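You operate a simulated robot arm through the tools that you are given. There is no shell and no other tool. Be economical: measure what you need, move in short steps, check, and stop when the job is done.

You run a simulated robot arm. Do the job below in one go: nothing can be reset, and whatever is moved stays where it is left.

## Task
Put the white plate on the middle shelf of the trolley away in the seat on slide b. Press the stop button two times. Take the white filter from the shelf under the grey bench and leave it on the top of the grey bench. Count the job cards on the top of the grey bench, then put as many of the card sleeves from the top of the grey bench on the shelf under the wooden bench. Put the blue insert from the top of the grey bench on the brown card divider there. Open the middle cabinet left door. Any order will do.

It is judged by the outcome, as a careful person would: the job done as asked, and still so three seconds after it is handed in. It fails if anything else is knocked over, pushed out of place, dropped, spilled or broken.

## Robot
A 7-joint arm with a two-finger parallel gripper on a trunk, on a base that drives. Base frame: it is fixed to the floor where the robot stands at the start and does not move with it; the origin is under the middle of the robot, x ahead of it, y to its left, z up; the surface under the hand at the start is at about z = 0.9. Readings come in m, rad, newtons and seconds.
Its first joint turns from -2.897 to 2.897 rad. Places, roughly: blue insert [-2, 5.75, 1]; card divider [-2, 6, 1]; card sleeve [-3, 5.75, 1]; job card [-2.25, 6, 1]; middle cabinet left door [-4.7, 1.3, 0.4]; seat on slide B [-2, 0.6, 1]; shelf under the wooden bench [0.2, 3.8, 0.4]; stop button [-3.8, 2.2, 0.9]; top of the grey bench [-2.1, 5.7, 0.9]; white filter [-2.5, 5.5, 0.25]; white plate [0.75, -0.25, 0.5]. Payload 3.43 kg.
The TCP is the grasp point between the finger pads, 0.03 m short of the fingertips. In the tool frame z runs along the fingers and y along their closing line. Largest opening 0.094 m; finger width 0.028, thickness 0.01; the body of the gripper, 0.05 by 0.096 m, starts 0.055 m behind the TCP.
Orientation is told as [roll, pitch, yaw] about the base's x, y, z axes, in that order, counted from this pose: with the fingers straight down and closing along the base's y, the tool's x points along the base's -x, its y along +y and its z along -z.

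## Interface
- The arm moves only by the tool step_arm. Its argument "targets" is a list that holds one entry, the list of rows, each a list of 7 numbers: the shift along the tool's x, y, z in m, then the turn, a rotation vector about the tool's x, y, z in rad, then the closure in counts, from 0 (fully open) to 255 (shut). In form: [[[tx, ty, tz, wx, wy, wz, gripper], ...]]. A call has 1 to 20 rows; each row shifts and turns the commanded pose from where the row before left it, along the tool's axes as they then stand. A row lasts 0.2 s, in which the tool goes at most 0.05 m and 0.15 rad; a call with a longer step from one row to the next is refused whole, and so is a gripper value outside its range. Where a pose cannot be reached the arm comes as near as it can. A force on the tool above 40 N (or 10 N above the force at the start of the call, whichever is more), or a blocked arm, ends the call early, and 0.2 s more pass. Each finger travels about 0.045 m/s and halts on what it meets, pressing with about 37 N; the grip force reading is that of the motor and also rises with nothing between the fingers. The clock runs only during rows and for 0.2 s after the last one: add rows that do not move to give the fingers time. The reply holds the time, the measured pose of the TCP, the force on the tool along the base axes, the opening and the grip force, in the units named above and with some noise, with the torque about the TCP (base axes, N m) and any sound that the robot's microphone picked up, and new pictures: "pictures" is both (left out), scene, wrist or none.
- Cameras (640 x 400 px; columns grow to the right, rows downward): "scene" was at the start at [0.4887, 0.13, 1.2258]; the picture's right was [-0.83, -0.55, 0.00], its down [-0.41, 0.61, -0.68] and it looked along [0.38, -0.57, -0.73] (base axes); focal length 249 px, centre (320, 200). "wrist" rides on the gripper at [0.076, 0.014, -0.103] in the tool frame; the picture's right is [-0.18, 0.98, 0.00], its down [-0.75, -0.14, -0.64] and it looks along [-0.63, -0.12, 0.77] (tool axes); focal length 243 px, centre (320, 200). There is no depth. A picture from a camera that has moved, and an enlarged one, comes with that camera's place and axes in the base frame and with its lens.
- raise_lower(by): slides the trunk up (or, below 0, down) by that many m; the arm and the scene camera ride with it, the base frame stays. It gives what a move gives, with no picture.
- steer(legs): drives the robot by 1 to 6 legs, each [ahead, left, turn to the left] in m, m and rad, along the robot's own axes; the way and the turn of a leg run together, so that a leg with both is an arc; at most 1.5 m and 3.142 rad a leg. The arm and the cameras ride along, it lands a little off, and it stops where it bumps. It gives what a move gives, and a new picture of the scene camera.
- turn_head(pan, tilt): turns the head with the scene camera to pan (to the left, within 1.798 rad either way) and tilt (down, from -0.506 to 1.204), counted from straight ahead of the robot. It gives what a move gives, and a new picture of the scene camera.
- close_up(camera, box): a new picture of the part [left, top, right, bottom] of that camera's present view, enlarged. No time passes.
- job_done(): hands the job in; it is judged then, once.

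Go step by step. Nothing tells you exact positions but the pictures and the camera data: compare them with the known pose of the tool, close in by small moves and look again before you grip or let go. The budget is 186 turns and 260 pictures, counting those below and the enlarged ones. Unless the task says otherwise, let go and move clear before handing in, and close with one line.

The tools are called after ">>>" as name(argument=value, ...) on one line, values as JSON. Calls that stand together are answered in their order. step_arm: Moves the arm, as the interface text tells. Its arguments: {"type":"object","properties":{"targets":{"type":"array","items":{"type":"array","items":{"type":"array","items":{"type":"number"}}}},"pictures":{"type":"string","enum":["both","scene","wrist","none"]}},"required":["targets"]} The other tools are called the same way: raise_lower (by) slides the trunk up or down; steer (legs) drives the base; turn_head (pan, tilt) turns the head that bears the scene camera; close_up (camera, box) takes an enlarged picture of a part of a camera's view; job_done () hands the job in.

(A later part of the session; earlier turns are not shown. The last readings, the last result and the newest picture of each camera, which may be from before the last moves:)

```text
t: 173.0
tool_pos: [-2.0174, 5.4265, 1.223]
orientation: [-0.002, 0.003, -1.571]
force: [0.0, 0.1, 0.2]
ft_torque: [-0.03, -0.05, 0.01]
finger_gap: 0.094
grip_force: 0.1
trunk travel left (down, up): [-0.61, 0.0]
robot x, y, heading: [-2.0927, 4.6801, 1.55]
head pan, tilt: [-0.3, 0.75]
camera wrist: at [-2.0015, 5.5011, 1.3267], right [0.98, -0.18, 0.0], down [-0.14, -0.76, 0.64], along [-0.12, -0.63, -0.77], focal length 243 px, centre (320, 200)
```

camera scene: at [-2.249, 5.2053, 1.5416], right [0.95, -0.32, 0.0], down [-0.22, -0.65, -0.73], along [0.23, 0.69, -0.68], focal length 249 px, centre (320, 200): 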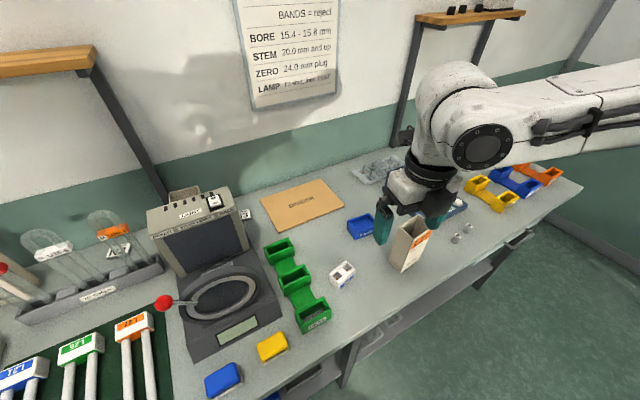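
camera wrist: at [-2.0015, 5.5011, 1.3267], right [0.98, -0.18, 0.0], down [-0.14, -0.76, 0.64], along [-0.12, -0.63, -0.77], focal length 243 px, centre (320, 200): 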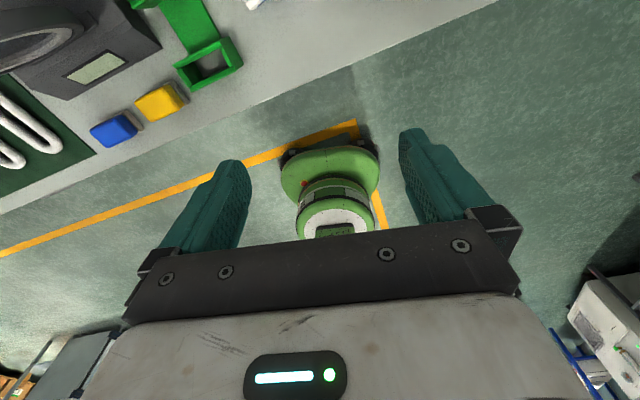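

I rotate the tool a quarter turn (closing along y, camera on the right) and drive a little closer.

>>> step_arm(targets=[[[0, 0, 0, 0, 0, 0.15, 0], [0, 0, 0, 0, 0, 0.15, 0], [0, 0, 0, 0, 0, 0.15, 0], [0, 0, 0, 0, 0, 0.15, 0], [0, 0, 0, 0, 0, 0.15, 0], [0, 0, 0, 0, 0, 0.15, 0], [0, 0, 0, 0, 0, 0.15, 0], [0, 0, 0, 0, 0, 0.15, 0], [0, 0, 0, 0, 0, 0.15, 0], [0, 0, 0, 0, 0, 0.15, 0], [0, 0, 0, 0, 0, 0.071, 0], [0, 0, 0, 0, 0, 0, 0]]], pictures="none")

>>> steer(legs=[[0.22, 0, 0]])

>>> step_arm(targets=[[[0, 0, 0, 0, 0, 0, 0]]], pictures="both")

```text
t: 175.6
tool_pos: [-2.0163, 5.4277, 1.2229]
orientation: [-0.003, -0.003, -3.143]
force: [0.3, -0.6, -0.3]
ft_torque: [0.0, -0.03, -0.04]
finger_gap: 0.0943
grip_force: 0.1
trunk travel left (down, up): [-0.61, 0.0]
robot x, y, heading: [-2.0941, 4.6789, 1.552]
head pan, tilt: [-0.3, 0.75]
```

```text
t: 177.3
tool_pos: [-2.0118, 5.6532, 1.2233]
orientation: [-0.003, -0.003, -3.141]
force: [0.3, -0.5, -0.8]
ft_torque: [0.02, 0.02, 0.02]
finger_gap: 0.0941
grip_force: 0.0
trunk travel left (down, up): [-0.61, 0.0]
robot x, y, heading: [-2.0868, 4.905, 1.552]
head pan, tilt: [-0.3, 0.75]
camera scene: at [-2.244, 5.4312, 1.5416], right [0.95, -0.32, 0.0], down [-0.22, -0.65, -0.73], along [0.23, 0.69, -0.68], focal length 249 px, centre (320, 200)
```

scene: 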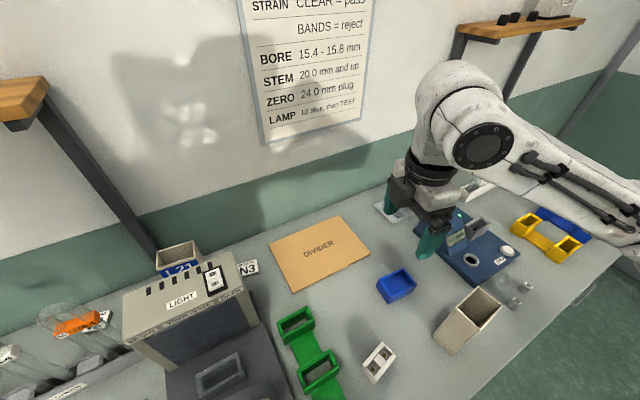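

```text
t: 177.7
tool_pos: [-2.0104, 5.6519, 1.2234]
orientation: [-0.003, -0.003, -3.139]
force: [-0.6, -0.8, 0.8]
ft_torque: [0.02, -0.01, 0.02]
finger_gap: 0.0939
grip_force: 0.1
trunk travel left (down, up): [-0.61, 0.0]
robot x, y, heading: [-2.0884, 4.908, 1.554]
head pan, tilt: [-0.3, 0.75]
camera scene: at [-2.244, 5.4312, 1.5416], right [0.95, -0.32, 0.0], down [-0.22, -0.65, -0.73], along [0.23, 0.69, -0.68], focal length 249 px, centre (320, 200)
camera wrist: at [-1.9341, 5.6368, 1.3265], right [-0.18, -0.98, 0.0], down [-0.75, 0.14, 0.64], along [-0.63, 0.12, -0.77], focal length 243 px, centre (320, 200)
```

scene: 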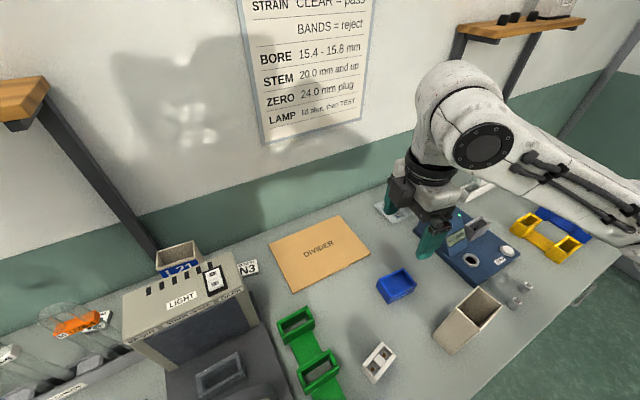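
wrist: 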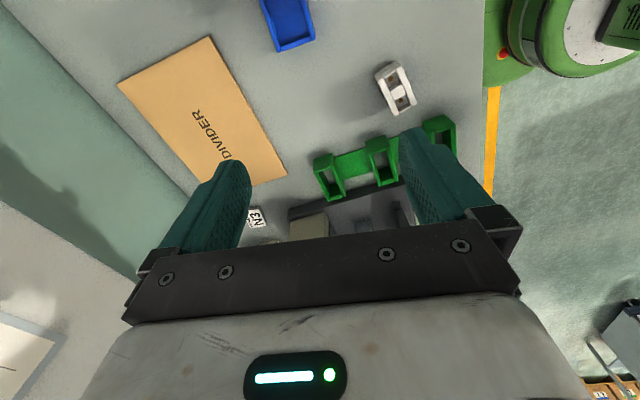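

>>> close_up(camera="scene", box=[350, 240, 450, 320])

>>> close_up(camera="wrist", box=[230, 0, 430, 120])

```text
5.00 times, centred on (400, 280) of scene
camera zoom: at [-2.244, 5.4312, 1.5416], right [0.95, -0.32, 0.0], down [-0.22, -0.65, -0.73], along [0.23, 0.69, -0.68], focal length 1245 px, centre (-80, -200)
```

zoom: 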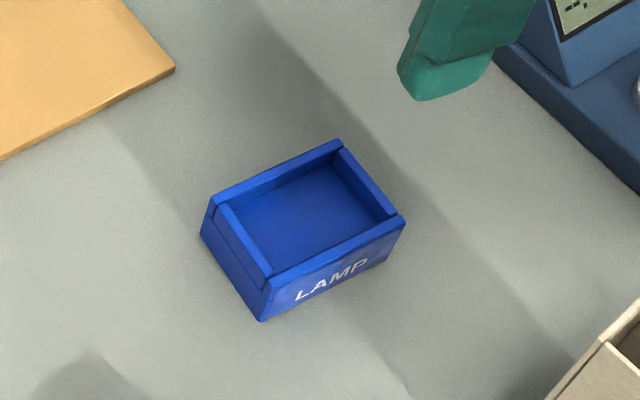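

```text
3.20 times, centred on (330, 60) of wrist
camera zoom: at [-1.9341, 5.6368, 1.3265], right [-0.18, -0.98, 0.0], down [-0.75, 0.14, 0.64], along [-0.63, 0.12, -0.77], focal length 776 px, centre (288, 648)
```

zoom: 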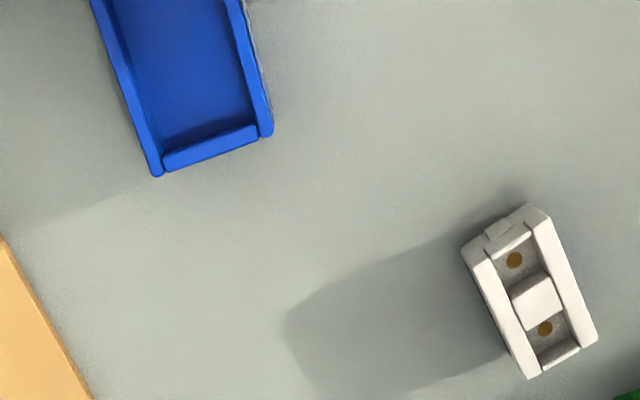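

>>> step_arm(targets=[[[0.0307, -0.012, 0, 0, 0, -0.06, 0], [0.0307, -0.01, 0, 0, 0, -0.06, 0], [0, 0, 0.045, 0, 0, 0, 0], [0, 0, 0.045, 0, 0, 0, 0], [0, 0, 0.045, 0, 0, 0, 0], [0, 0, 0.045, 0, 0, 0, 0], [0, 0, 0.045, 0, 0, 0, 0], [0, 0, 0, 0, 0, 0, 0]]], pictures="both")

```text
t: 179.5
tool_pos: [-1.9493, 5.6747, 0.9988]
orientation: [-0.004, 0.0, -3.019]
force: [0.0, -0.8, 0.8]
ft_torque: [-0.02, 0.0, -0.02]
finger_gap: 0.0941
grip_force: 0.0
trunk travel left (down, up): [-0.61, 0.0]
robot x, y, heading: [-2.0877, 4.9037, 1.548]
head pan, tilt: [-0.3, 0.75]
camera scene: at [-2.2441, 5.4313, 1.5416], right [0.95, -0.32, 0.0], down [-0.22, -0.65, -0.73], along [0.23, 0.69, -0.68], focal length 249 px, centre (320, 200)
camera wrist: at [-1.8703, 5.6692, 1.102], right [-0.06, -1.0, 0.0], down [-0.76, 0.05, 0.64], along [-0.64, 0.04, -0.77], focal length 243 px, centre (320, 200)
```

scene: 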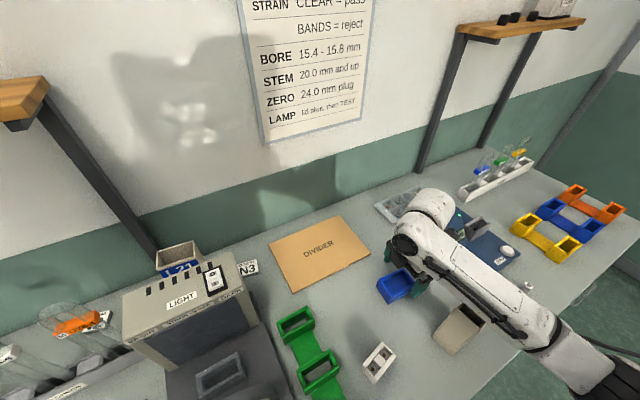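
wrist: 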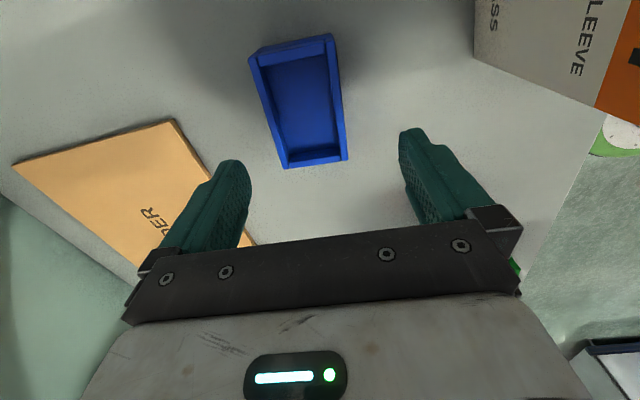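

>>> step_arm(targets=[[[0.01, -0.006, 0.02, 0, 0, 0, 0], [0, 0, 0.02, 0, 0, 0, 0], [0, 0, 0.016, 0, 0, 0, 0], [0, 0, 0, 0, 0, 0, 0]]], pictures="both")

```text
t: 180.5
tool_pos: [-1.9429, 5.6832, 0.9435]
orientation: [-0.004, 0.0, -3.019]
force: [0.4, -0.4, 0.6]
ft_torque: [0.0, 0.0, -0.01]
finger_gap: 0.0941
grip_force: 0.1
trunk travel left (down, up): [-0.61, 0.0]
robot x, y, heading: [-2.0894, 4.9038, 1.556]
head pan, tilt: [-0.3, 0.75]
camera scene: at [-2.244, 5.4312, 1.5416], right [0.95, -0.32, 0.0], down [-0.22, -0.65, -0.73], along [0.23, 0.69, -0.68], focal length 249 px, centre (320, 200)
camera wrist: at [-1.863, 5.6768, 1.0462], right [-0.06, -1.0, 0.0], down [-0.76, 0.05, 0.64], along [-0.64, 0.04, -0.77], focal length 243 px, centre (320, 200)
```

scene: 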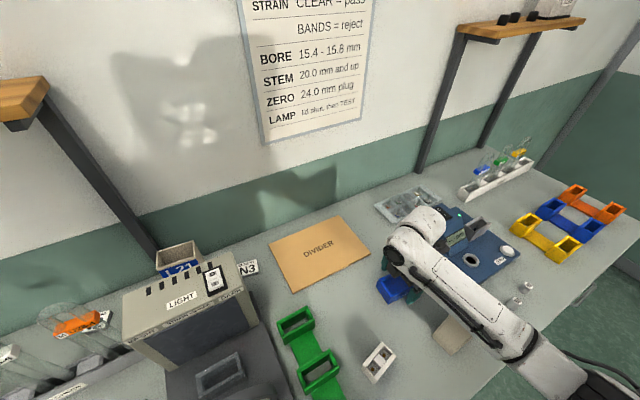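
wrist: 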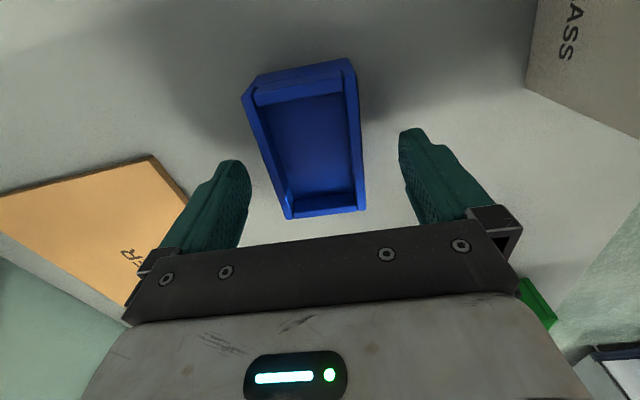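

>>> step_arm(targets=[[[0, 0, 0, 0, 0, 0, 255], [0, 0, 0, 0, 0, 0, 255], [0, 0, 0, 0, 0, 0, 255], [0, 0, 0, 0, 0, 0, 255], [0, 0, 0, 0, 0, 0, 255], [0, 0, -0.02, 0, 0, 0, 255], [0, 0, -0.02, 0, 0, 0, 255], [0, 0, 0, 0, 0, 0, 255]]], pictures="both")

```text
t: 182.3
tool_pos: [-1.9419, 5.6835, 0.9833]
orientation: [-0.004, -0.002, -3.02]
force: [-0.9, 0.0, -2.4]
ft_torque: [-0.03, -0.05, -0.02]
finger_gap: 0.0574
grip_force: 36.9
trunk travel left (down, up): [-0.61, 0.0]
robot x, y, heading: [-2.0897, 4.907, 1.55]
head pan, tilt: [-0.3, 0.75]
camera scene: at [-2.244, 5.4313, 1.5416], right [0.95, -0.32, 0.0], down [-0.22, -0.65, -0.73], along [0.23, 0.69, -0.68], focal length 249 px, centre (320, 200)
camera wrist: at [-1.8633, 5.6768, 1.086], right [-0.06, -1.0, 0.0], down [-0.76, 0.05, 0.64], along [-0.64, 0.04, -0.77], focal length 243 px, centre (320, 200)
```

scene: 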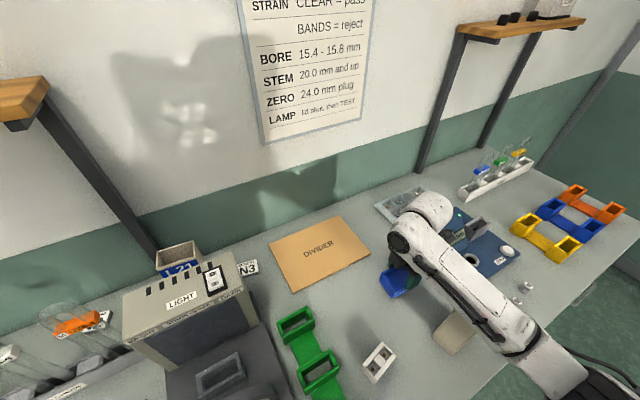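
wrist: 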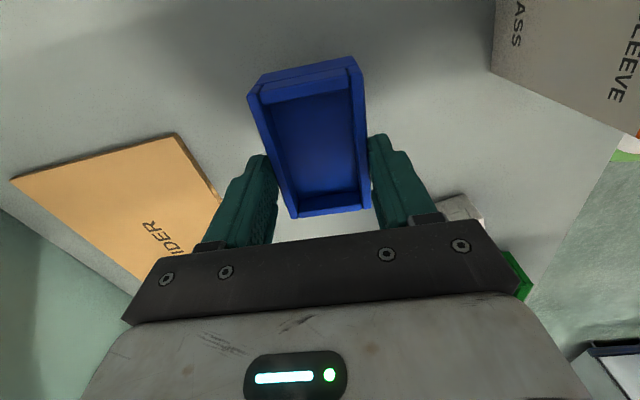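

>>> step_arm(targets=[[[0, 0, -0.03, 0, 0, 0, 255], [-0.0295, -0.0352, 0, 0, 0, 0, 255], [-0.0295, -0.0352, 0, 0, 0, 0, 255], [-0.0295, -0.0352, 0, 0, 0, 0, 255], [-0.0295, -0.0352, 0, 0, 0, 0, 255], [-0.0295, -0.0352, 0, 0, 0, 0, 255], [0, 0, 0.03, 0, 0, 0, 255], [0, 0, 0, 0, 0, 0, 255]]], pictures="both")

```text
t: 184.1
tool_pos: [-2.1104, 5.8395, 0.9831]
orientation: [-0.004, -0.002, -3.019]
force: [-0.3, 0.2, -1.8]
ft_torque: [-0.01, -0.02, -0.02]
finger_gap: 0.0575
grip_force: 37.4
trunk travel left (down, up): [-0.61, 0.0]
robot x, y, heading: [-2.0843, 4.9026, 1.55]
head pan, tilt: [-0.3, 0.75]
camera scene: at [-2.2442, 5.4314, 1.5415], right [0.95, -0.32, 0.0], down [-0.22, -0.65, -0.73], along [0.23, 0.69, -0.68], focal length 249 px, centre (320, 200)
camera wrist: at [-2.0325, 5.833, 1.0861], right [-0.06, -1.0, 0.0], down [-0.76, 0.05, 0.64], along [-0.64, 0.04, -0.77], focal length 243 px, centre (320, 200)
```

scene: 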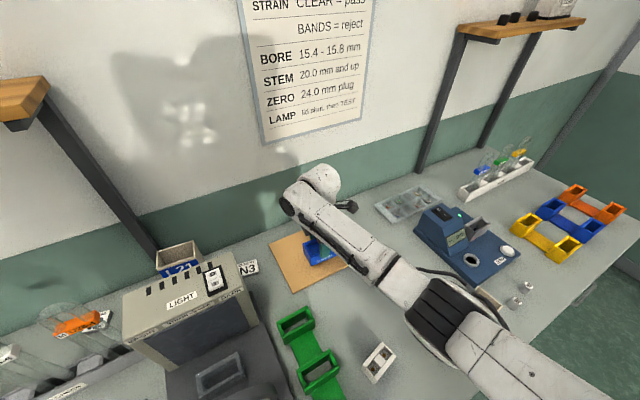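
wrist: 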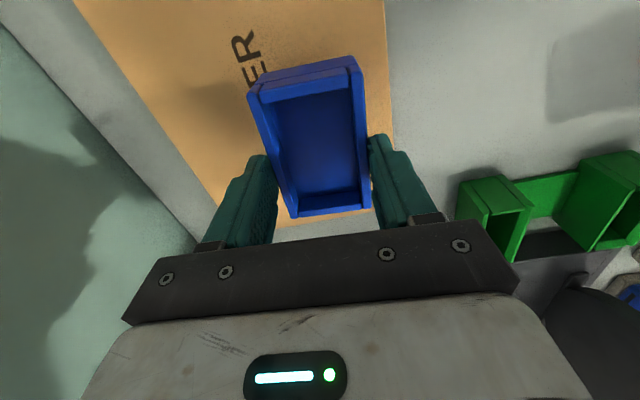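

>>> step_arm(targets=[[[0.0136, -0.0286, 0, 0, 0, 0, 255], [0, 0, 0.015, 0, 0, 0, 255], [0, 0, 0.014, 0, 0, 0, 255], [0, 0, 0, 0, 0, 0, 255]]], pictures="wrist")

```text
t: 185.1
tool_pos: [-2.0998, 5.8709, 0.9546]
orientation: [-0.002, -0.001, -3.019]
force: [0.0, -0.3, -2.3]
ft_torque: [0.0, -0.01, -0.01]
finger_gap: 0.0574
grip_force: 36.7
trunk travel left (down, up): [-0.61, 0.0]
robot x, y, heading: [-2.0883, 4.9049, 1.549]
head pan, tilt: [-0.3, 0.75]
camera wrist: at [-2.0215, 5.864, 1.0573], right [-0.06, -1.0, 0.0], down [-0.76, 0.05, 0.64], along [-0.64, 0.04, -0.77], focal length 243 px, centre (320, 200)
```

wrist: 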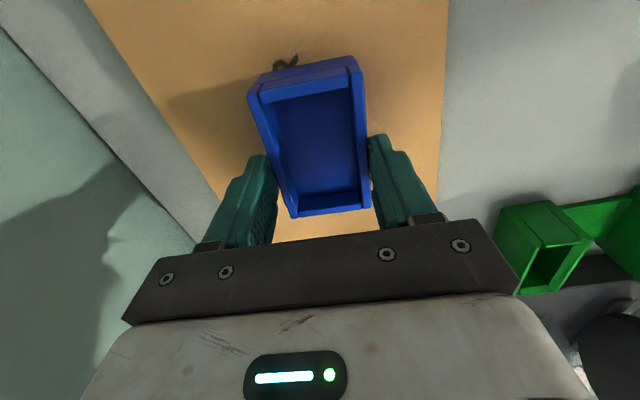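

Well inside the divider. I lower the last millimetres until it rests, release and lift.

>>> step_arm(targets=[[[0, 0, 0.003, 0, 0, 0, 255], [0, 0, 0.002, 0, 0, 0, 255], [0, 0, 0, 0, 0, 0, 255], [0, 0, 0, 0, 0, 0, 255]]], pictures="none")

>>> step_arm(targets=[[[0, 0, 0, 0, 0, 0, 120], [0, 0, 0, 0, 0, 0, 60], [0, 0, 0, 0, 0, 0, 60], [0, 0, -0.03, 0, 0, 0, 60], [0, 0, -0.04, 0, 0, 0, 60], [0, 0, -0.04, 0, 0, 0, 60], [0, 0, -0.04, 0, 0, 0, 60]]], pictures="both")

```text
t: 186.1
tool_pos: [-2.1012, 5.8713, 0.9523]
orientation: [-0.007, 0.0, -3.019]
force: [-1.1, -1.7, 23.5]
ft_torque: [-0.43, 0.12, -0.02]
finger_gap: 0.0573
grip_force: 36.4
trunk travel left (down, up): [-0.61, 0.0]
robot x, y, heading: [-2.087, 4.9041, 1.55]
head pan, tilt: [-0.3, 0.75]
```

```text
t: 187.7
tool_pos: [-2.1023, 5.8702, 1.0988]
orientation: [-0.003, 0.0, -3.023]
force: [-1.0, -0.7, -1.0]
ft_torque: [0.01, 0.02, -0.02]
finger_gap: 0.0718
grip_force: 0.1
trunk travel left (down, up): [-0.61, 0.0]
robot x, y, heading: [-2.0905, 4.9053, 1.549]
head pan, tilt: [-0.3, 0.75]
camera scene: at [-2.2441, 5.4313, 1.5415], right [0.95, -0.32, 0.0], down [-0.22, -0.65, -0.73], along [0.23, 0.69, -0.68], focal length 249 px, centre (320, 200)
camera wrist: at [-2.023, 5.8634, 1.2018], right [-0.06, -1.0, 0.0], down [-0.76, 0.05, 0.64], along [-0.64, 0.04, -0.77], focal length 243 px, centre (320, 200)
```

scene: 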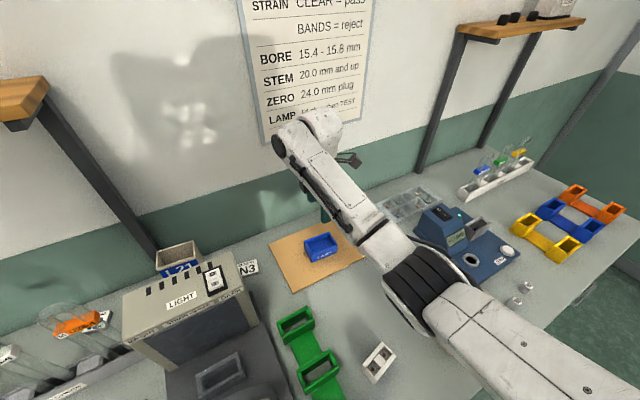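
wrist: 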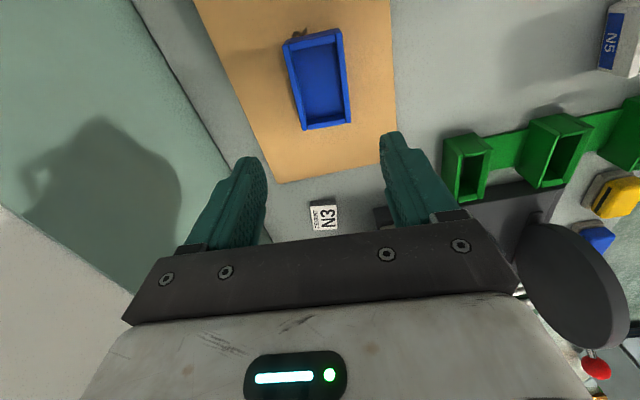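

Insert placed. I raise the hand to survey the left part of the bench for more job cards and check L27.

>>> step_arm(targets=[[[0, 0.04, -0.04, 0, 0, 0, 60], [0, 0.04, -0.04, 0, 0, 0, 60], [0, 0.02, -0.04, 0, -0.12, 0, 60], [0, 0, -0.04, 0, -0.12, 0, 60], [0, 0, 0, 0, -0.12, 0, 60], [0, 0, 0, 0, -0.12, 0, 60], [0, 0, 0, 0, 0, 0, 60]]], pictures="both")

>>> close_up(camera="wrist", box=[100, 0, 500, 240])

```text
refused: row 1 steps farther than a row can; nothing moved
```

```text
1.60 times, centred on (300, 120) of wrist
camera zoom: at [-2.023, 5.8634, 1.2018], right [-0.06, -1.0, 0.0], down [-0.76, 0.05, 0.64], along [-0.64, 0.04, -0.77], focal length 388 px, centre (352, 328)
```

zoom: 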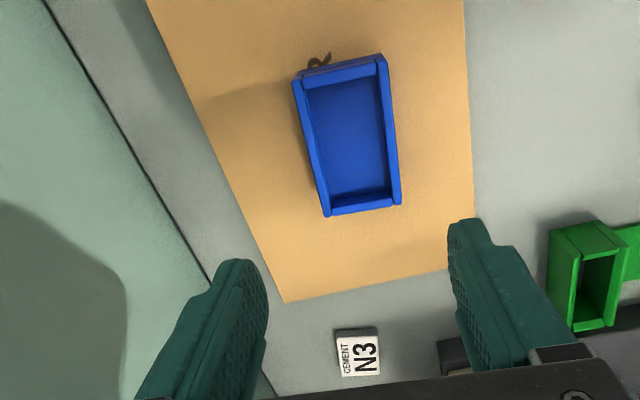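

>>> step_arm(targets=[[[0, 0.03, -0.035, 0, 0, 0, 60], [0, 0.03, -0.035, 0, 0, 0, 60], [0, 0.03, -0.035, 0, -0.12, 0, 60], [0, 0, -0.04, 0, -0.12, 0, 60], [0, 0, 0, 0, -0.12, 0, 60], [0, 0, 0, 0, -0.12, 0, 60], [0, 0, 0, 0, 0, 0, 60]]], pictures="both")

>>> close_up(camera="wrist", box=[140, 0, 540, 240])

```text
t: 189.3
tool_pos: [-2.083, 5.7823, 1.2431]
orientation: [-0.002, -0.484, -3.017]
force: [0.4, -0.5, -0.4]
ft_torque: [-0.02, -0.01, 0.0]
finger_gap: 0.072
grip_force: 0.1
trunk travel left (down, up): [-0.61, 0.0]
robot x, y, heading: [-2.0882, 4.9052, 1.548]
head pan, tilt: [-0.3, 0.75]
camera scene: at [-2.2439, 5.4313, 1.5416], right [0.95, -0.32, 0.0], down [-0.22, -0.65, -0.73], along [0.23, 0.69, -0.68], focal length 249 px, centre (320, 200)
camera wrist: at [-1.9663, 5.7797, 1.2988], right [-0.04, -1.0, 0.08], down [-0.38, 0.09, 0.92], along [-0.92, 0.01, -0.39], focal length 243 px, centre (320, 200)
```

scene: 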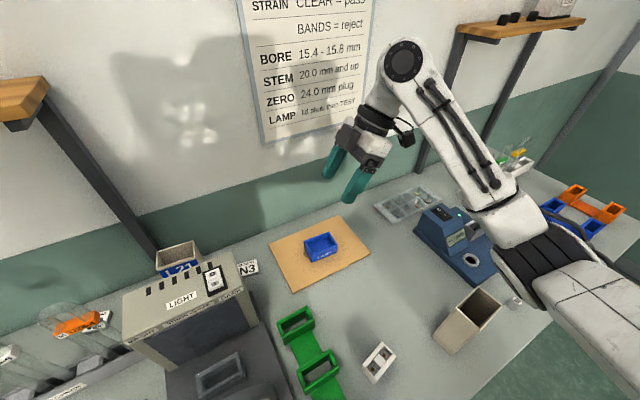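
wrist: 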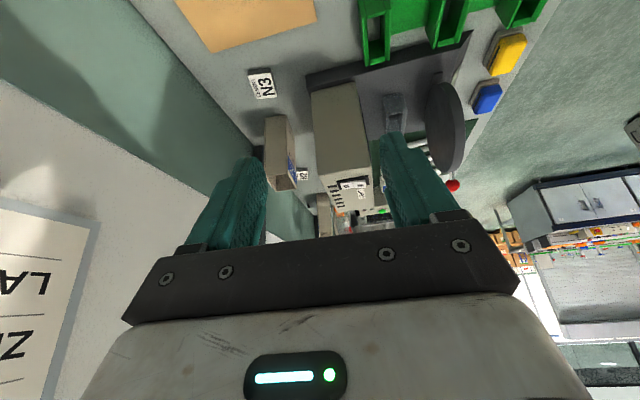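

```text
1.60 times, centred on (340, 120) of wrist
camera zoom: at [-1.9663, 5.7797, 1.2988], right [-0.04, -1.0, 0.08], down [-0.38, 0.09, 0.92], along [-0.92, 0.01, -0.39], focal length 388 px, centre (288, 328)
```

zoom: 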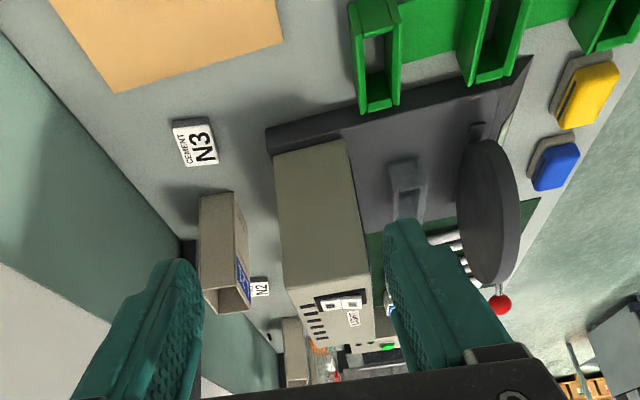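

No further cards there: N2 and N3 only. Next the white filter; I back away, re-orient the tool forward, and lower the trunk to look under the bench.

>>> steer(legs=[[-0.6, 0, 0], [0, 0.35, 0]])

>>> step_arm(targets=[[[0, 0, 0, 0, 0.12, 0, 0], [0, 0, 0, 0, 0.12, 0, 0], [0, 0, 0, 0, 0.12, 0, 0], [0, 0, 0, 0, 0.12, 0, 0], [0, 0, 0, 0, 0, -0.145, 0], [0, 0, 0, 0, 0, -0.145, 0], [0, 0, 0, 0, 0, -0.145, 0], [0, 0, 0, 0, 0, -0.145, 0], [0, 0, 0, 0, 0, -0.145, 0], [0, 0, 0, 0, 0, -0.145, 0], [0, 0, 0, 0, 0, -0.145, 0], [0, 0, 0, 0, 0, -0.145, 0], [0, 0, 0, 0, 0, -0.145, 0], [0, 0, 0, 0, 0, -0.141, 0], [0, 0, 0, 0, 0, 0, 0]]], pictures="none")

>>> raise_lower(by=-0.4)

>>> turn_head(pan=0.1, tilt=0.55)

```text
t: 194.4
tool_pos: [-2.441, 5.2082, 1.2427]
orientation: [-0.004, -0.481, -3.012]
force: [0.1, 0.1, 0.1]
ft_torque: [0.0, -0.01, 0.0]
finger_gap: 0.0716
grip_force: 0.0
trunk travel left (down, up): [-0.61, 0.0]
robot x, y, heading: [-2.4418, 4.3312, 1.553]
head pan, tilt: [-0.3, 0.75]
camera scene: at [-2.5986, 4.8574, 1.5416], right [0.95, -0.31, 0.0], down [-0.21, -0.65, -0.73], along [0.23, 0.69, -0.68], focal length 249 px, centre (320, 200)
```

scene: 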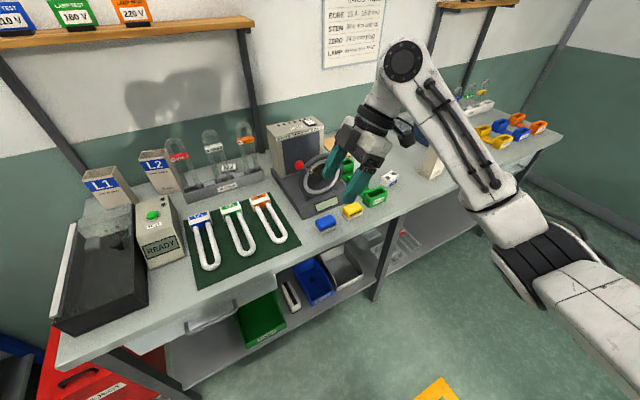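

```text
t: 197.6
tool_pos: [-2.44, 5.2085, 1.2421]
orientation: [-0.002, 0.002, -1.568]
force: [-0.1, -0.1, 0.0]
ft_torque: [-0.03, -0.01, 0.03]
finger_gap: 0.094
grip_force: 0.2
trunk travel left (down, up): [-0.61, 0.0]
robot x, y, heading: [-2.4411, 4.3364, 1.555]
head pan, tilt: [-0.3, 0.75]
```

```text
t: 201.4
tool_pos: [-2.4404, 5.208, 0.8423]
orientation: [-0.003, 0.004, -1.569]
force: [0.2, -0.8, -0.2]
ft_torque: [0.01, 0.0, 0.02]
finger_gap: 0.0939
grip_force: 0.2
trunk travel left (down, up): [-0.21, 0.4]
robot x, y, heading: [-2.4382, 4.3352, 1.553]
head pan, tilt: [-0.3, 0.75]
```

```text
t: 202.3
tool_pos: [-2.4406, 5.2084, 0.8437]
orientation: [0.0, 0.004, -1.57]
force: [0.0, -0.1, 0.1]
ft_torque: [-0.01, -0.02, -0.01]
finger_gap: 0.094
grip_force: 0.1
trunk travel left (down, up): [-0.21, 0.4]
robot x, y, heading: [-2.4375, 4.3299, 1.551]
head pan, tilt: [0.099, 0.55]
camera scene: at [-2.6319, 4.8681, 1.1589], right [1.0, 0.08, 0.0], down [0.04, -0.52, -0.85], along [-0.07, 0.85, -0.52], focal length 249 px, centre (320, 200)
```

scene: 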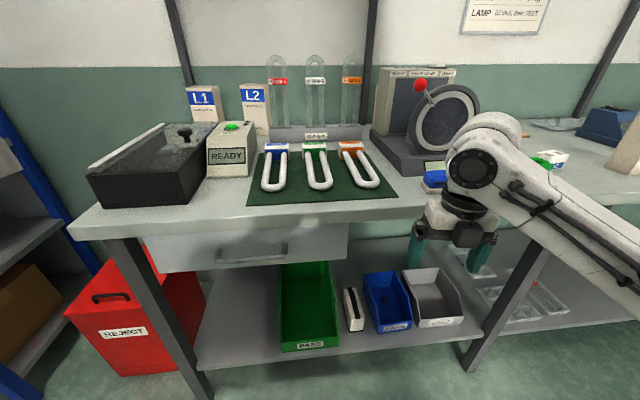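

>>> close_up(camera="scene", box=[250, 250, 490, 380])

>>> raise_lower(by=-0.2)

>>> turn_head(pan=-0.05, tilt=0.7)

>>> close_up(camera="scene", box=[220, 130, 460, 280])

```text
2.67 times, centred on (370, 315) of scene
camera zoom: at [-2.6319, 4.8681, 1.1589], right [1.0, 0.08, 0.0], down [0.04, -0.52, -0.85], along [-0.07, 0.85, -0.52], focal length 664 px, centre (187, -107)
```

zoom: 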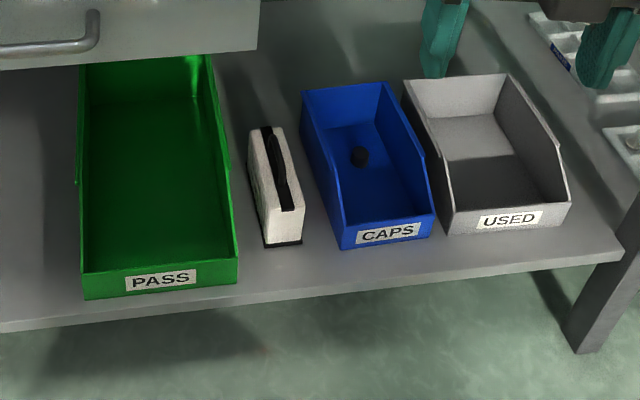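

```text
t: 204.5
tool_pos: [-2.4406, 5.2089, 0.6424]
orientation: [-0.002, 0.003, -1.569]
force: [-0.3, -0.4, -0.1]
ft_torque: [0.01, -0.01, -0.03]
finger_gap: 0.0939
grip_force: 0.1
trunk travel left (down, up): [-0.01, 0.6]
robot x, y, heading: [-2.4398, 4.3319, 1.554]
head pan, tilt: [0.099, 0.55]
```

```text
t: 205.2
tool_pos: [-2.4406, 5.2086, 0.6419]
orientation: [-0.001, 0.003, -1.569]
force: [-0.4, -0.5, -0.5]
ft_torque: [-0.02, -0.04, 0.0]
finger_gap: 0.094
grip_force: 0.0
trunk travel left (down, up): [-0.01, 0.6]
robot x, y, heading: [-2.4396, 4.3335, 1.552]
head pan, tilt: [-0.051, 0.7]
camera scene: at [-2.6188, 4.8633, 0.9459], right [1.0, -0.07, 0.0], down [-0.04, -0.64, -0.77], along [0.05, 0.76, -0.64], focal length 249 px, centre (320, 200)
```

scene: 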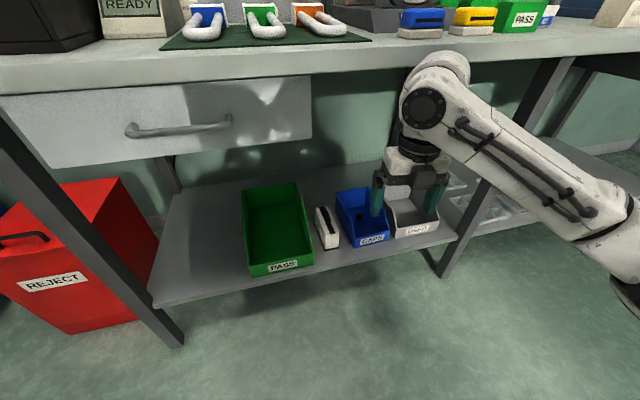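

```text
2.67 times, centred on (340, 205) of scene
camera zoom: at [-2.6188, 4.8633, 0.9459], right [1.0, -0.07, 0.0], down [-0.04, -0.64, -0.77], along [0.05, 0.76, -0.64], focal length 664 px, centre (267, 187)
```

zoom: 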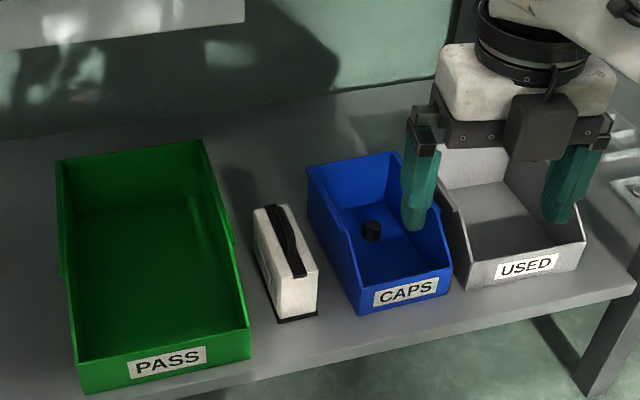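

The filter is a 0.05 x 0.13 x 0.08 m upright block on the shelf (z≈0.25), front centre near (-2.54,5.416), yawed ≈0.2 left, between bins. I tilt the tool forward and approach in line with it.

>>> step_arm(targets=[[[0, 0, 0, 0, 0, -0.1, 0], [0, 0, 0, 0, 0, -0.1, 0], [0, 0, 0, 0, 0.15, 0, 52], [0, 0, 0, 0, 0.15, 0, 52], [0, 0, 0, 0, 0.15, 0, 52], [0, 0, 0, 0, 0.15, 0, 52], [0, 0, 0, 0, 0.15, 0, 52], [0, 0, 0, 0, 0.15, 0, 52], [0, 0, 0, 0, 0, 0, 52]]], pictures="none")

>>> steer(legs=[[0.1, 0, 0]])

>>> step_arm(targets=[[[0, 0, 0, 0, 0, 0, 52]]], pictures="wrist")

```text
t: 207.2
tool_pos: [-2.4411, 5.208, 0.6422]
orientation: [-0.002, 0.904, -1.367]
force: [-0.9, 0.7, 0.5]
ft_torque: [0.01, -0.04, 0.01]
finger_gap: 0.0747
grip_force: 0.0
trunk travel left (down, up): [-0.01, 0.6]
robot x, y, heading: [-2.4398, 4.3331, 1.557]
head pan, tilt: [-0.051, 0.7]
```

```text
t: 208.3
tool_pos: [-2.4371, 5.3105, 0.6414]
orientation: [-0.001, 0.903, -1.371]
force: [0.3, 0.1, 0.3]
ft_torque: [-0.02, 0.02, -0.01]
finger_gap: 0.0748
grip_force: 0.1
trunk travel left (down, up): [-0.01, 0.6]
robot x, y, heading: [-2.4385, 4.4312, 1.555]
head pan, tilt: [-0.051, 0.7]
camera scene: at [-2.6161, 4.9652, 0.9458], right [1.0, -0.07, 0.0], down [-0.04, -0.64, -0.76], along [0.05, 0.76, -0.64], focal length 249 px, centre (320, 200)
```

scene: 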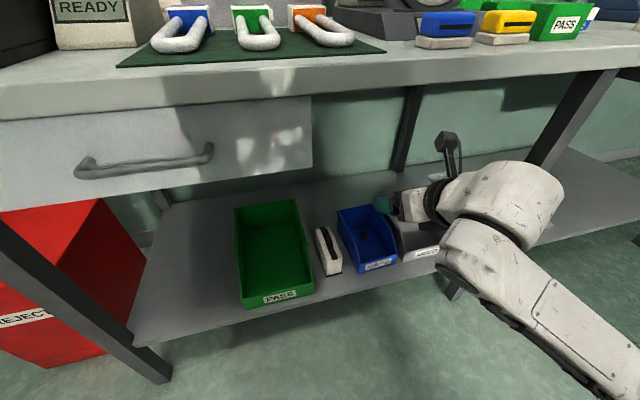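

```text
t: 208.7
tool_pos: [-2.4368, 5.309, 0.6422]
orientation: [-0.002, 0.902, -1.372]
force: [-0.7, -0.3, 0.0]
ft_torque: [0.03, 0.02, -0.01]
finger_gap: 0.0748
grip_force: 0.0
trunk travel left (down, up): [-0.01, 0.6]
robot x, y, heading: [-2.4346, 4.4342, 1.55]
head pan, tilt: [-0.051, 0.7]
camera wrist: at [-2.4151, 5.279, 0.7666], right [0.99, 0.08, -0.15], down [0.06, -0.98, -0.19], along [-0.16, 0.18, -0.97], focal length 243 px, centre (320, 200)
```

wrist: 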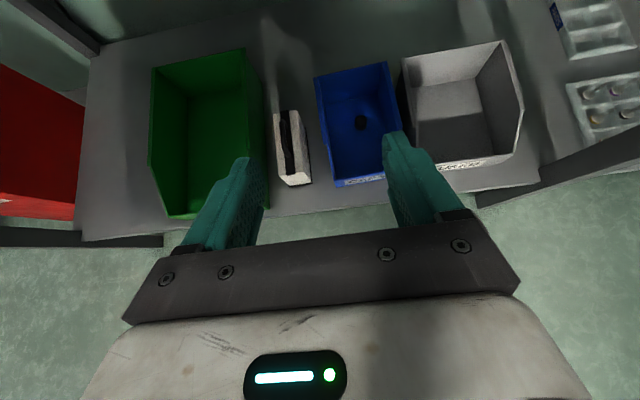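

>>> step_arm(targets=[[[-0.0276, -0.0115, 0.03, 0, 0, 0, 52], [-0.0276, -0.0115, 0.03, 0, 0, 0, 52], [-0.0276, -0.0115, 0.03, 0, 0, 0, 52], [-0.0276, -0.0115, 0.03, 0, 0, 0, 52], [-0.0276, -0.0115, 0.03, 0, 0, 0, 52], [-0.0276, -0.0115, 0.03, 0, 0, 0, 52], [-0.0276, -0.0115, 0.03, 0, 0, 0, 52], [0, 0, 0, 0, 0, 0, 52]]], pictures="both")

```text
t: 210.5
tool_pos: [-2.5247, 5.3373, 0.3608]
orientation: [-0.004, 0.901, -1.372]
force: [0.3, 0.1, 0.2]
ft_torque: [0.0, -0.05, 0.0]
finger_gap: 0.0749
grip_force: 0.1
trunk travel left (down, up): [-0.01, 0.6]
robot x, y, heading: [-2.4362, 4.4308, 1.551]
head pan, tilt: [-0.051, 0.7]
camera scene: at [-2.6161, 4.9652, 0.9458], right [1.0, -0.07, 0.0], down [-0.04, -0.64, -0.76], along [0.05, 0.76, -0.64], focal length 249 px, centre (320, 200)
camera wrist: at [-2.5028, 5.3061, 0.4838], right [0.99, 0.08, -0.15], down [0.06, -0.98, -0.19], along [-0.16, 0.18, -0.97], focal length 243 px, centre (320, 200)
```

scene: 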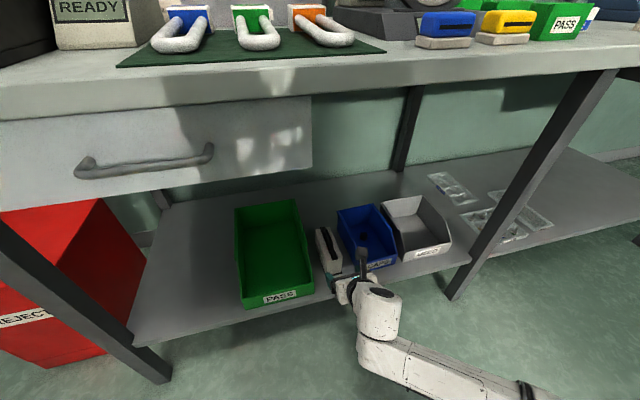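
wrist: 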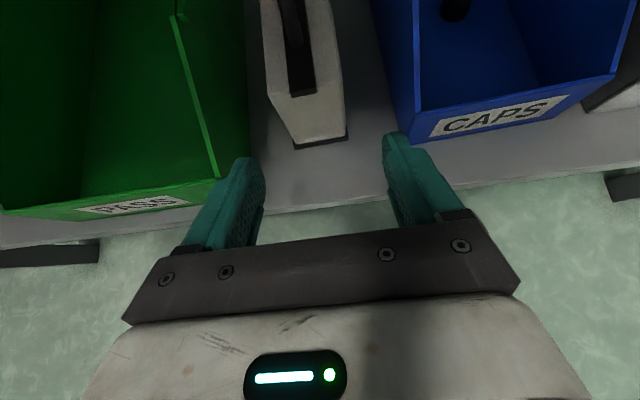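

>>> step_arm(targets=[[[0.0091, 0, 0.0438, 0, 0, 0, 52], [0.0091, 0, 0.0438, 0, 0, 0, 52], [0, 0, 0, 0, 0, 0, 52]]], pictures="wrist")

```text
t: 211.3
tool_pos: [-2.5413, 5.4154, 0.3199]
orientation: [-0.003, 0.904, -1.373]
force: [0.2, 0.1, 0.3]
ft_torque: [-0.02, -0.02, 0.04]
finger_gap: 0.0746
grip_force: 0.0
trunk travel left (down, up): [-0.01, 0.6]
robot x, y, heading: [-2.4378, 4.4337, 1.548]
head pan, tilt: [-0.051, 0.7]
camera wrist: at [-2.5193, 5.3851, 0.4439], right [0.99, 0.08, -0.15], down [0.05, -0.98, -0.19], along [-0.16, 0.18, -0.97], focal length 243 px, centre (320, 200)
```

wrist: 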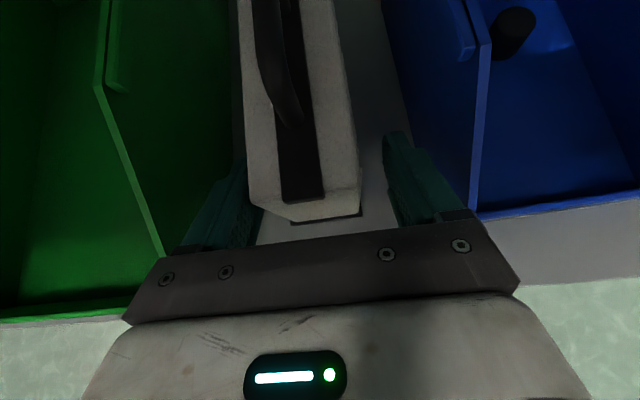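

>>> step_arm(targets=[[[0.0091, -0.006, 0.0438, 0, 0, 0, 52], [0, 0, 0, 0, 0, 0, 52]]], pictures="wrist")

```text
t: 211.9
tool_pos: [-2.5557, 5.4557, 0.3014]
orientation: [-0.003, 0.905, -1.371]
force: [0.2, -0.2, 0.9]
ft_torque: [0.01, 0.0, 0.03]
finger_gap: 0.075
grip_force: 0.0
trunk travel left (down, up): [-0.01, 0.6]
robot x, y, heading: [-2.4363, 4.4346, 1.553]
head pan, tilt: [-0.051, 0.7]
camera wrist: at [-2.5331, 5.4234, 0.425], right [0.99, 0.08, -0.15], down [0.05, -0.98, -0.19], along [-0.16, 0.18, -0.97], focal length 243 px, centre (320, 200)
```

wrist: 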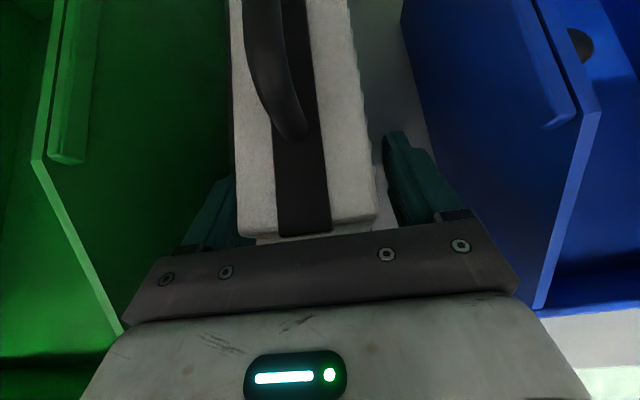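

>>> step_arm(targets=[[[0, 0, 0, 0, 0, 0, 255], [0, 0, 0, 0, 0, 0, 255], [0, 0, 0, 0, 0, 0, 255], [0, 0, 0, 0, 0, 0, 255], [0.0157, 0, -0.0124, 0, 0, 0, 255], [0.0235, 0, -0.0186, 0, 0, 0, 255], [0, 0, 0, 0, 0, 0, 255]]], pictures="both")

```text
t: 213.5
tool_pos: [-2.5561, 5.4541, 0.3509]
orientation: [-0.004, 0.902, -1.373]
force: [0.7, 0.0, -1.2]
ft_torque: [-0.08, -0.02, -0.01]
finger_gap: 0.0539
grip_force: 36.9
trunk travel left (down, up): [-0.01, 0.6]
robot x, y, heading: [-2.4373, 4.4325, 1.556]
head pan, tilt: [-0.051, 0.7]
camera scene: at [-2.6162, 4.9653, 0.9458], right [1.0, -0.07, 0.0], down [-0.04, -0.64, -0.76], along [0.05, 0.76, -0.64], focal length 249 px, centre (320, 200)
camera wrist: at [-2.5333, 5.423, 0.475], right [0.99, 0.08, -0.15], down [0.06, -0.98, -0.19], along [-0.16, 0.18, -0.97], focal length 243 px, centre (320, 200)
```

scene: 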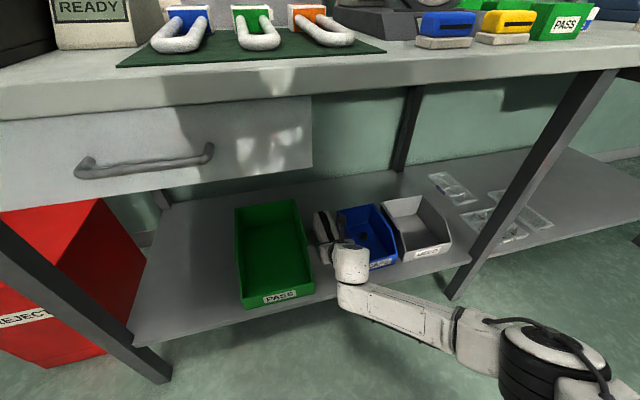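
wrist: 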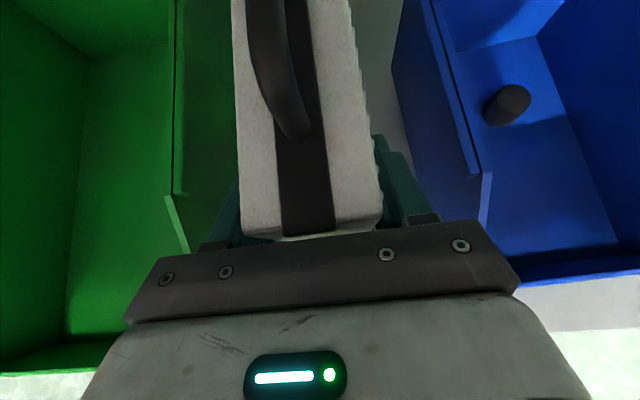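

>>> step_arm(targets=[[[-0.0217, 0, -0.0339, 0, 0, 0, 255], [-0.0217, 0, -0.0339, 0, 0, 0, 255], [-0.0217, 0, -0.0339, 0, 0, 0, 255], [-0.0217, 0, -0.0339, 0, 0, 0, 255], [-0.0217, 0, -0.0339, 0, 0, 0, 255], [0, 0, 0, 0, 0, 0, 255]]], pictures="none")

>>> steer(legs=[[-0.35, 0, 0]])

>>> raise_lower(by=0.4)

>>> raise_lower(by=0.2)

>>> step_arm(targets=[[[0, 0, 0, 0, 0, 0, 255]]], pictures="both")

```text
t: 214.9
tool_pos: [-2.5129, 5.2598, 0.3711]
orientation: [-0.002, 0.901, -1.371]
force: [0.0, -0.4, -1.0]
ft_torque: [-0.08, -0.05, 0.02]
finger_gap: 0.0537
grip_force: 36.6
trunk travel left (down, up): [-0.01, 0.6]
robot x, y, heading: [-2.4396, 4.4343, 1.552]
head pan, tilt: [-0.051, 0.7]
```

```text
t: 217.2
tool_pos: [-2.5214, 4.9089, 0.3715]
orientation: [-0.001, 0.904, -1.37]
force: [0.6, -0.4, -2.8]
ft_torque: [-0.04, 0.0, 0.01]
finger_gap: 0.0538
grip_force: 37.0
trunk travel left (down, up): [-0.01, 0.6]
robot x, y, heading: [-2.4427, 4.0856, 1.559]
head pan, tilt: [-0.051, 0.7]
camera scene: at [-2.6232, 4.614, 0.9458], right [1.0, -0.07, 0.0], down [-0.04, -0.64, -0.76], along [0.05, 0.76, -0.64], focal length 249 px, centre (320, 200)
```

scene: 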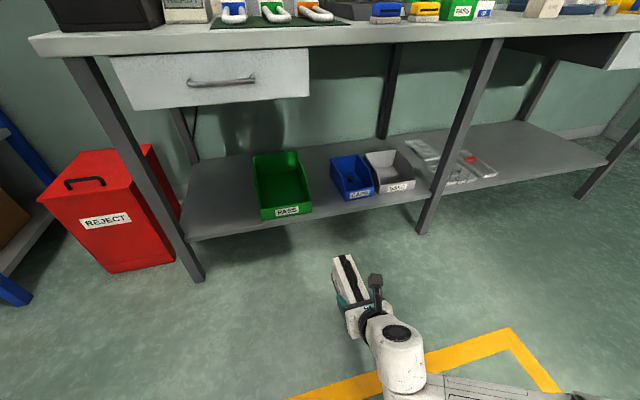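

```text
t: 221.0
tool_pos: [-2.5215, 4.9084, 0.7709]
orientation: [-0.001, 0.903, -1.369]
force: [0.0, 0.9, -2.1]
ft_torque: [-0.08, -0.03, -0.04]
finger_gap: 0.0539
grip_force: 37.3
trunk travel left (down, up): [-0.41, 0.2]
robot x, y, heading: [-2.4426, 4.0832, 1.554]
head pan, tilt: [-0.051, 0.7]
```

```text
t: 223.2
tool_pos: [-2.5218, 4.9104, 0.9713]
orientation: [-0.002, 0.902, -1.371]
force: [-0.1, -0.2, -1.2]
ft_torque: [-0.06, 0.02, 0.0]
finger_gap: 0.0541
grip_force: 36.8
trunk travel left (down, up): [-0.61, 0.0]
robot x, y, heading: [-2.4441, 4.0783, 1.556]
head pan, tilt: [-0.051, 0.7]
```

```text
t: 223.6
tool_pos: [-2.5221, 4.909, 0.9702]
orientation: [-0.001, 0.902, -1.37]
force: [0.8, -0.7, -1.5]
ft_torque: [-0.05, -0.03, -0.01]
finger_gap: 0.054
grip_force: 36.6
trunk travel left (down, up): [-0.61, 0.0]
robot x, y, heading: [-2.4438, 4.0835, 1.557]
head pan, tilt: [-0.051, 0.7]
camera scene: at [-2.6232, 4.6141, 1.5458], right [1.0, -0.07, 0.0], down [-0.04, -0.64, -0.76], along [0.05, 0.76, -0.64], focal length 249 px, centre (320, 200)
camera wrist: at [-2.4993, 4.878, 1.0951], right [0.99, 0.09, -0.15], down [0.06, -0.98, -0.19], along [-0.16, 0.18, -0.97], focal length 243 px, centre (320, 200)
```

scene: 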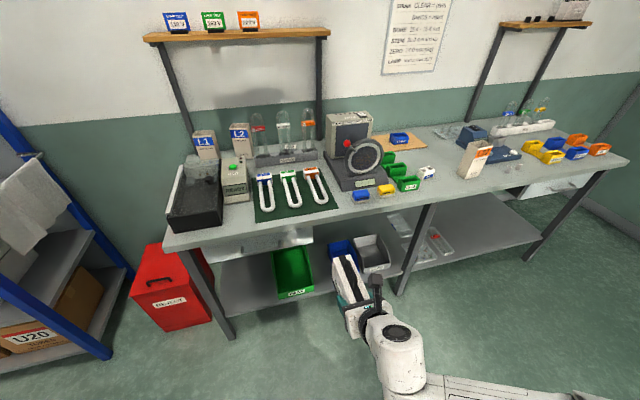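
wrist: 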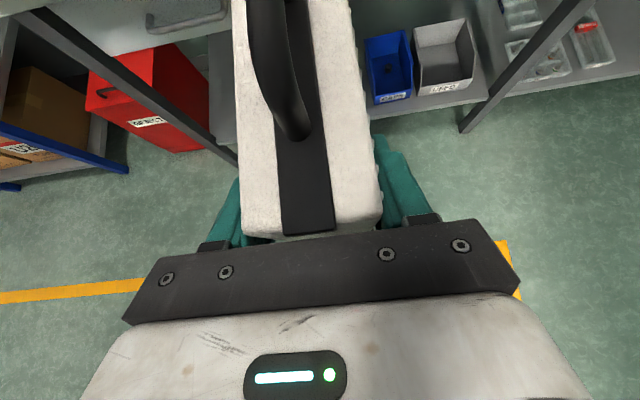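

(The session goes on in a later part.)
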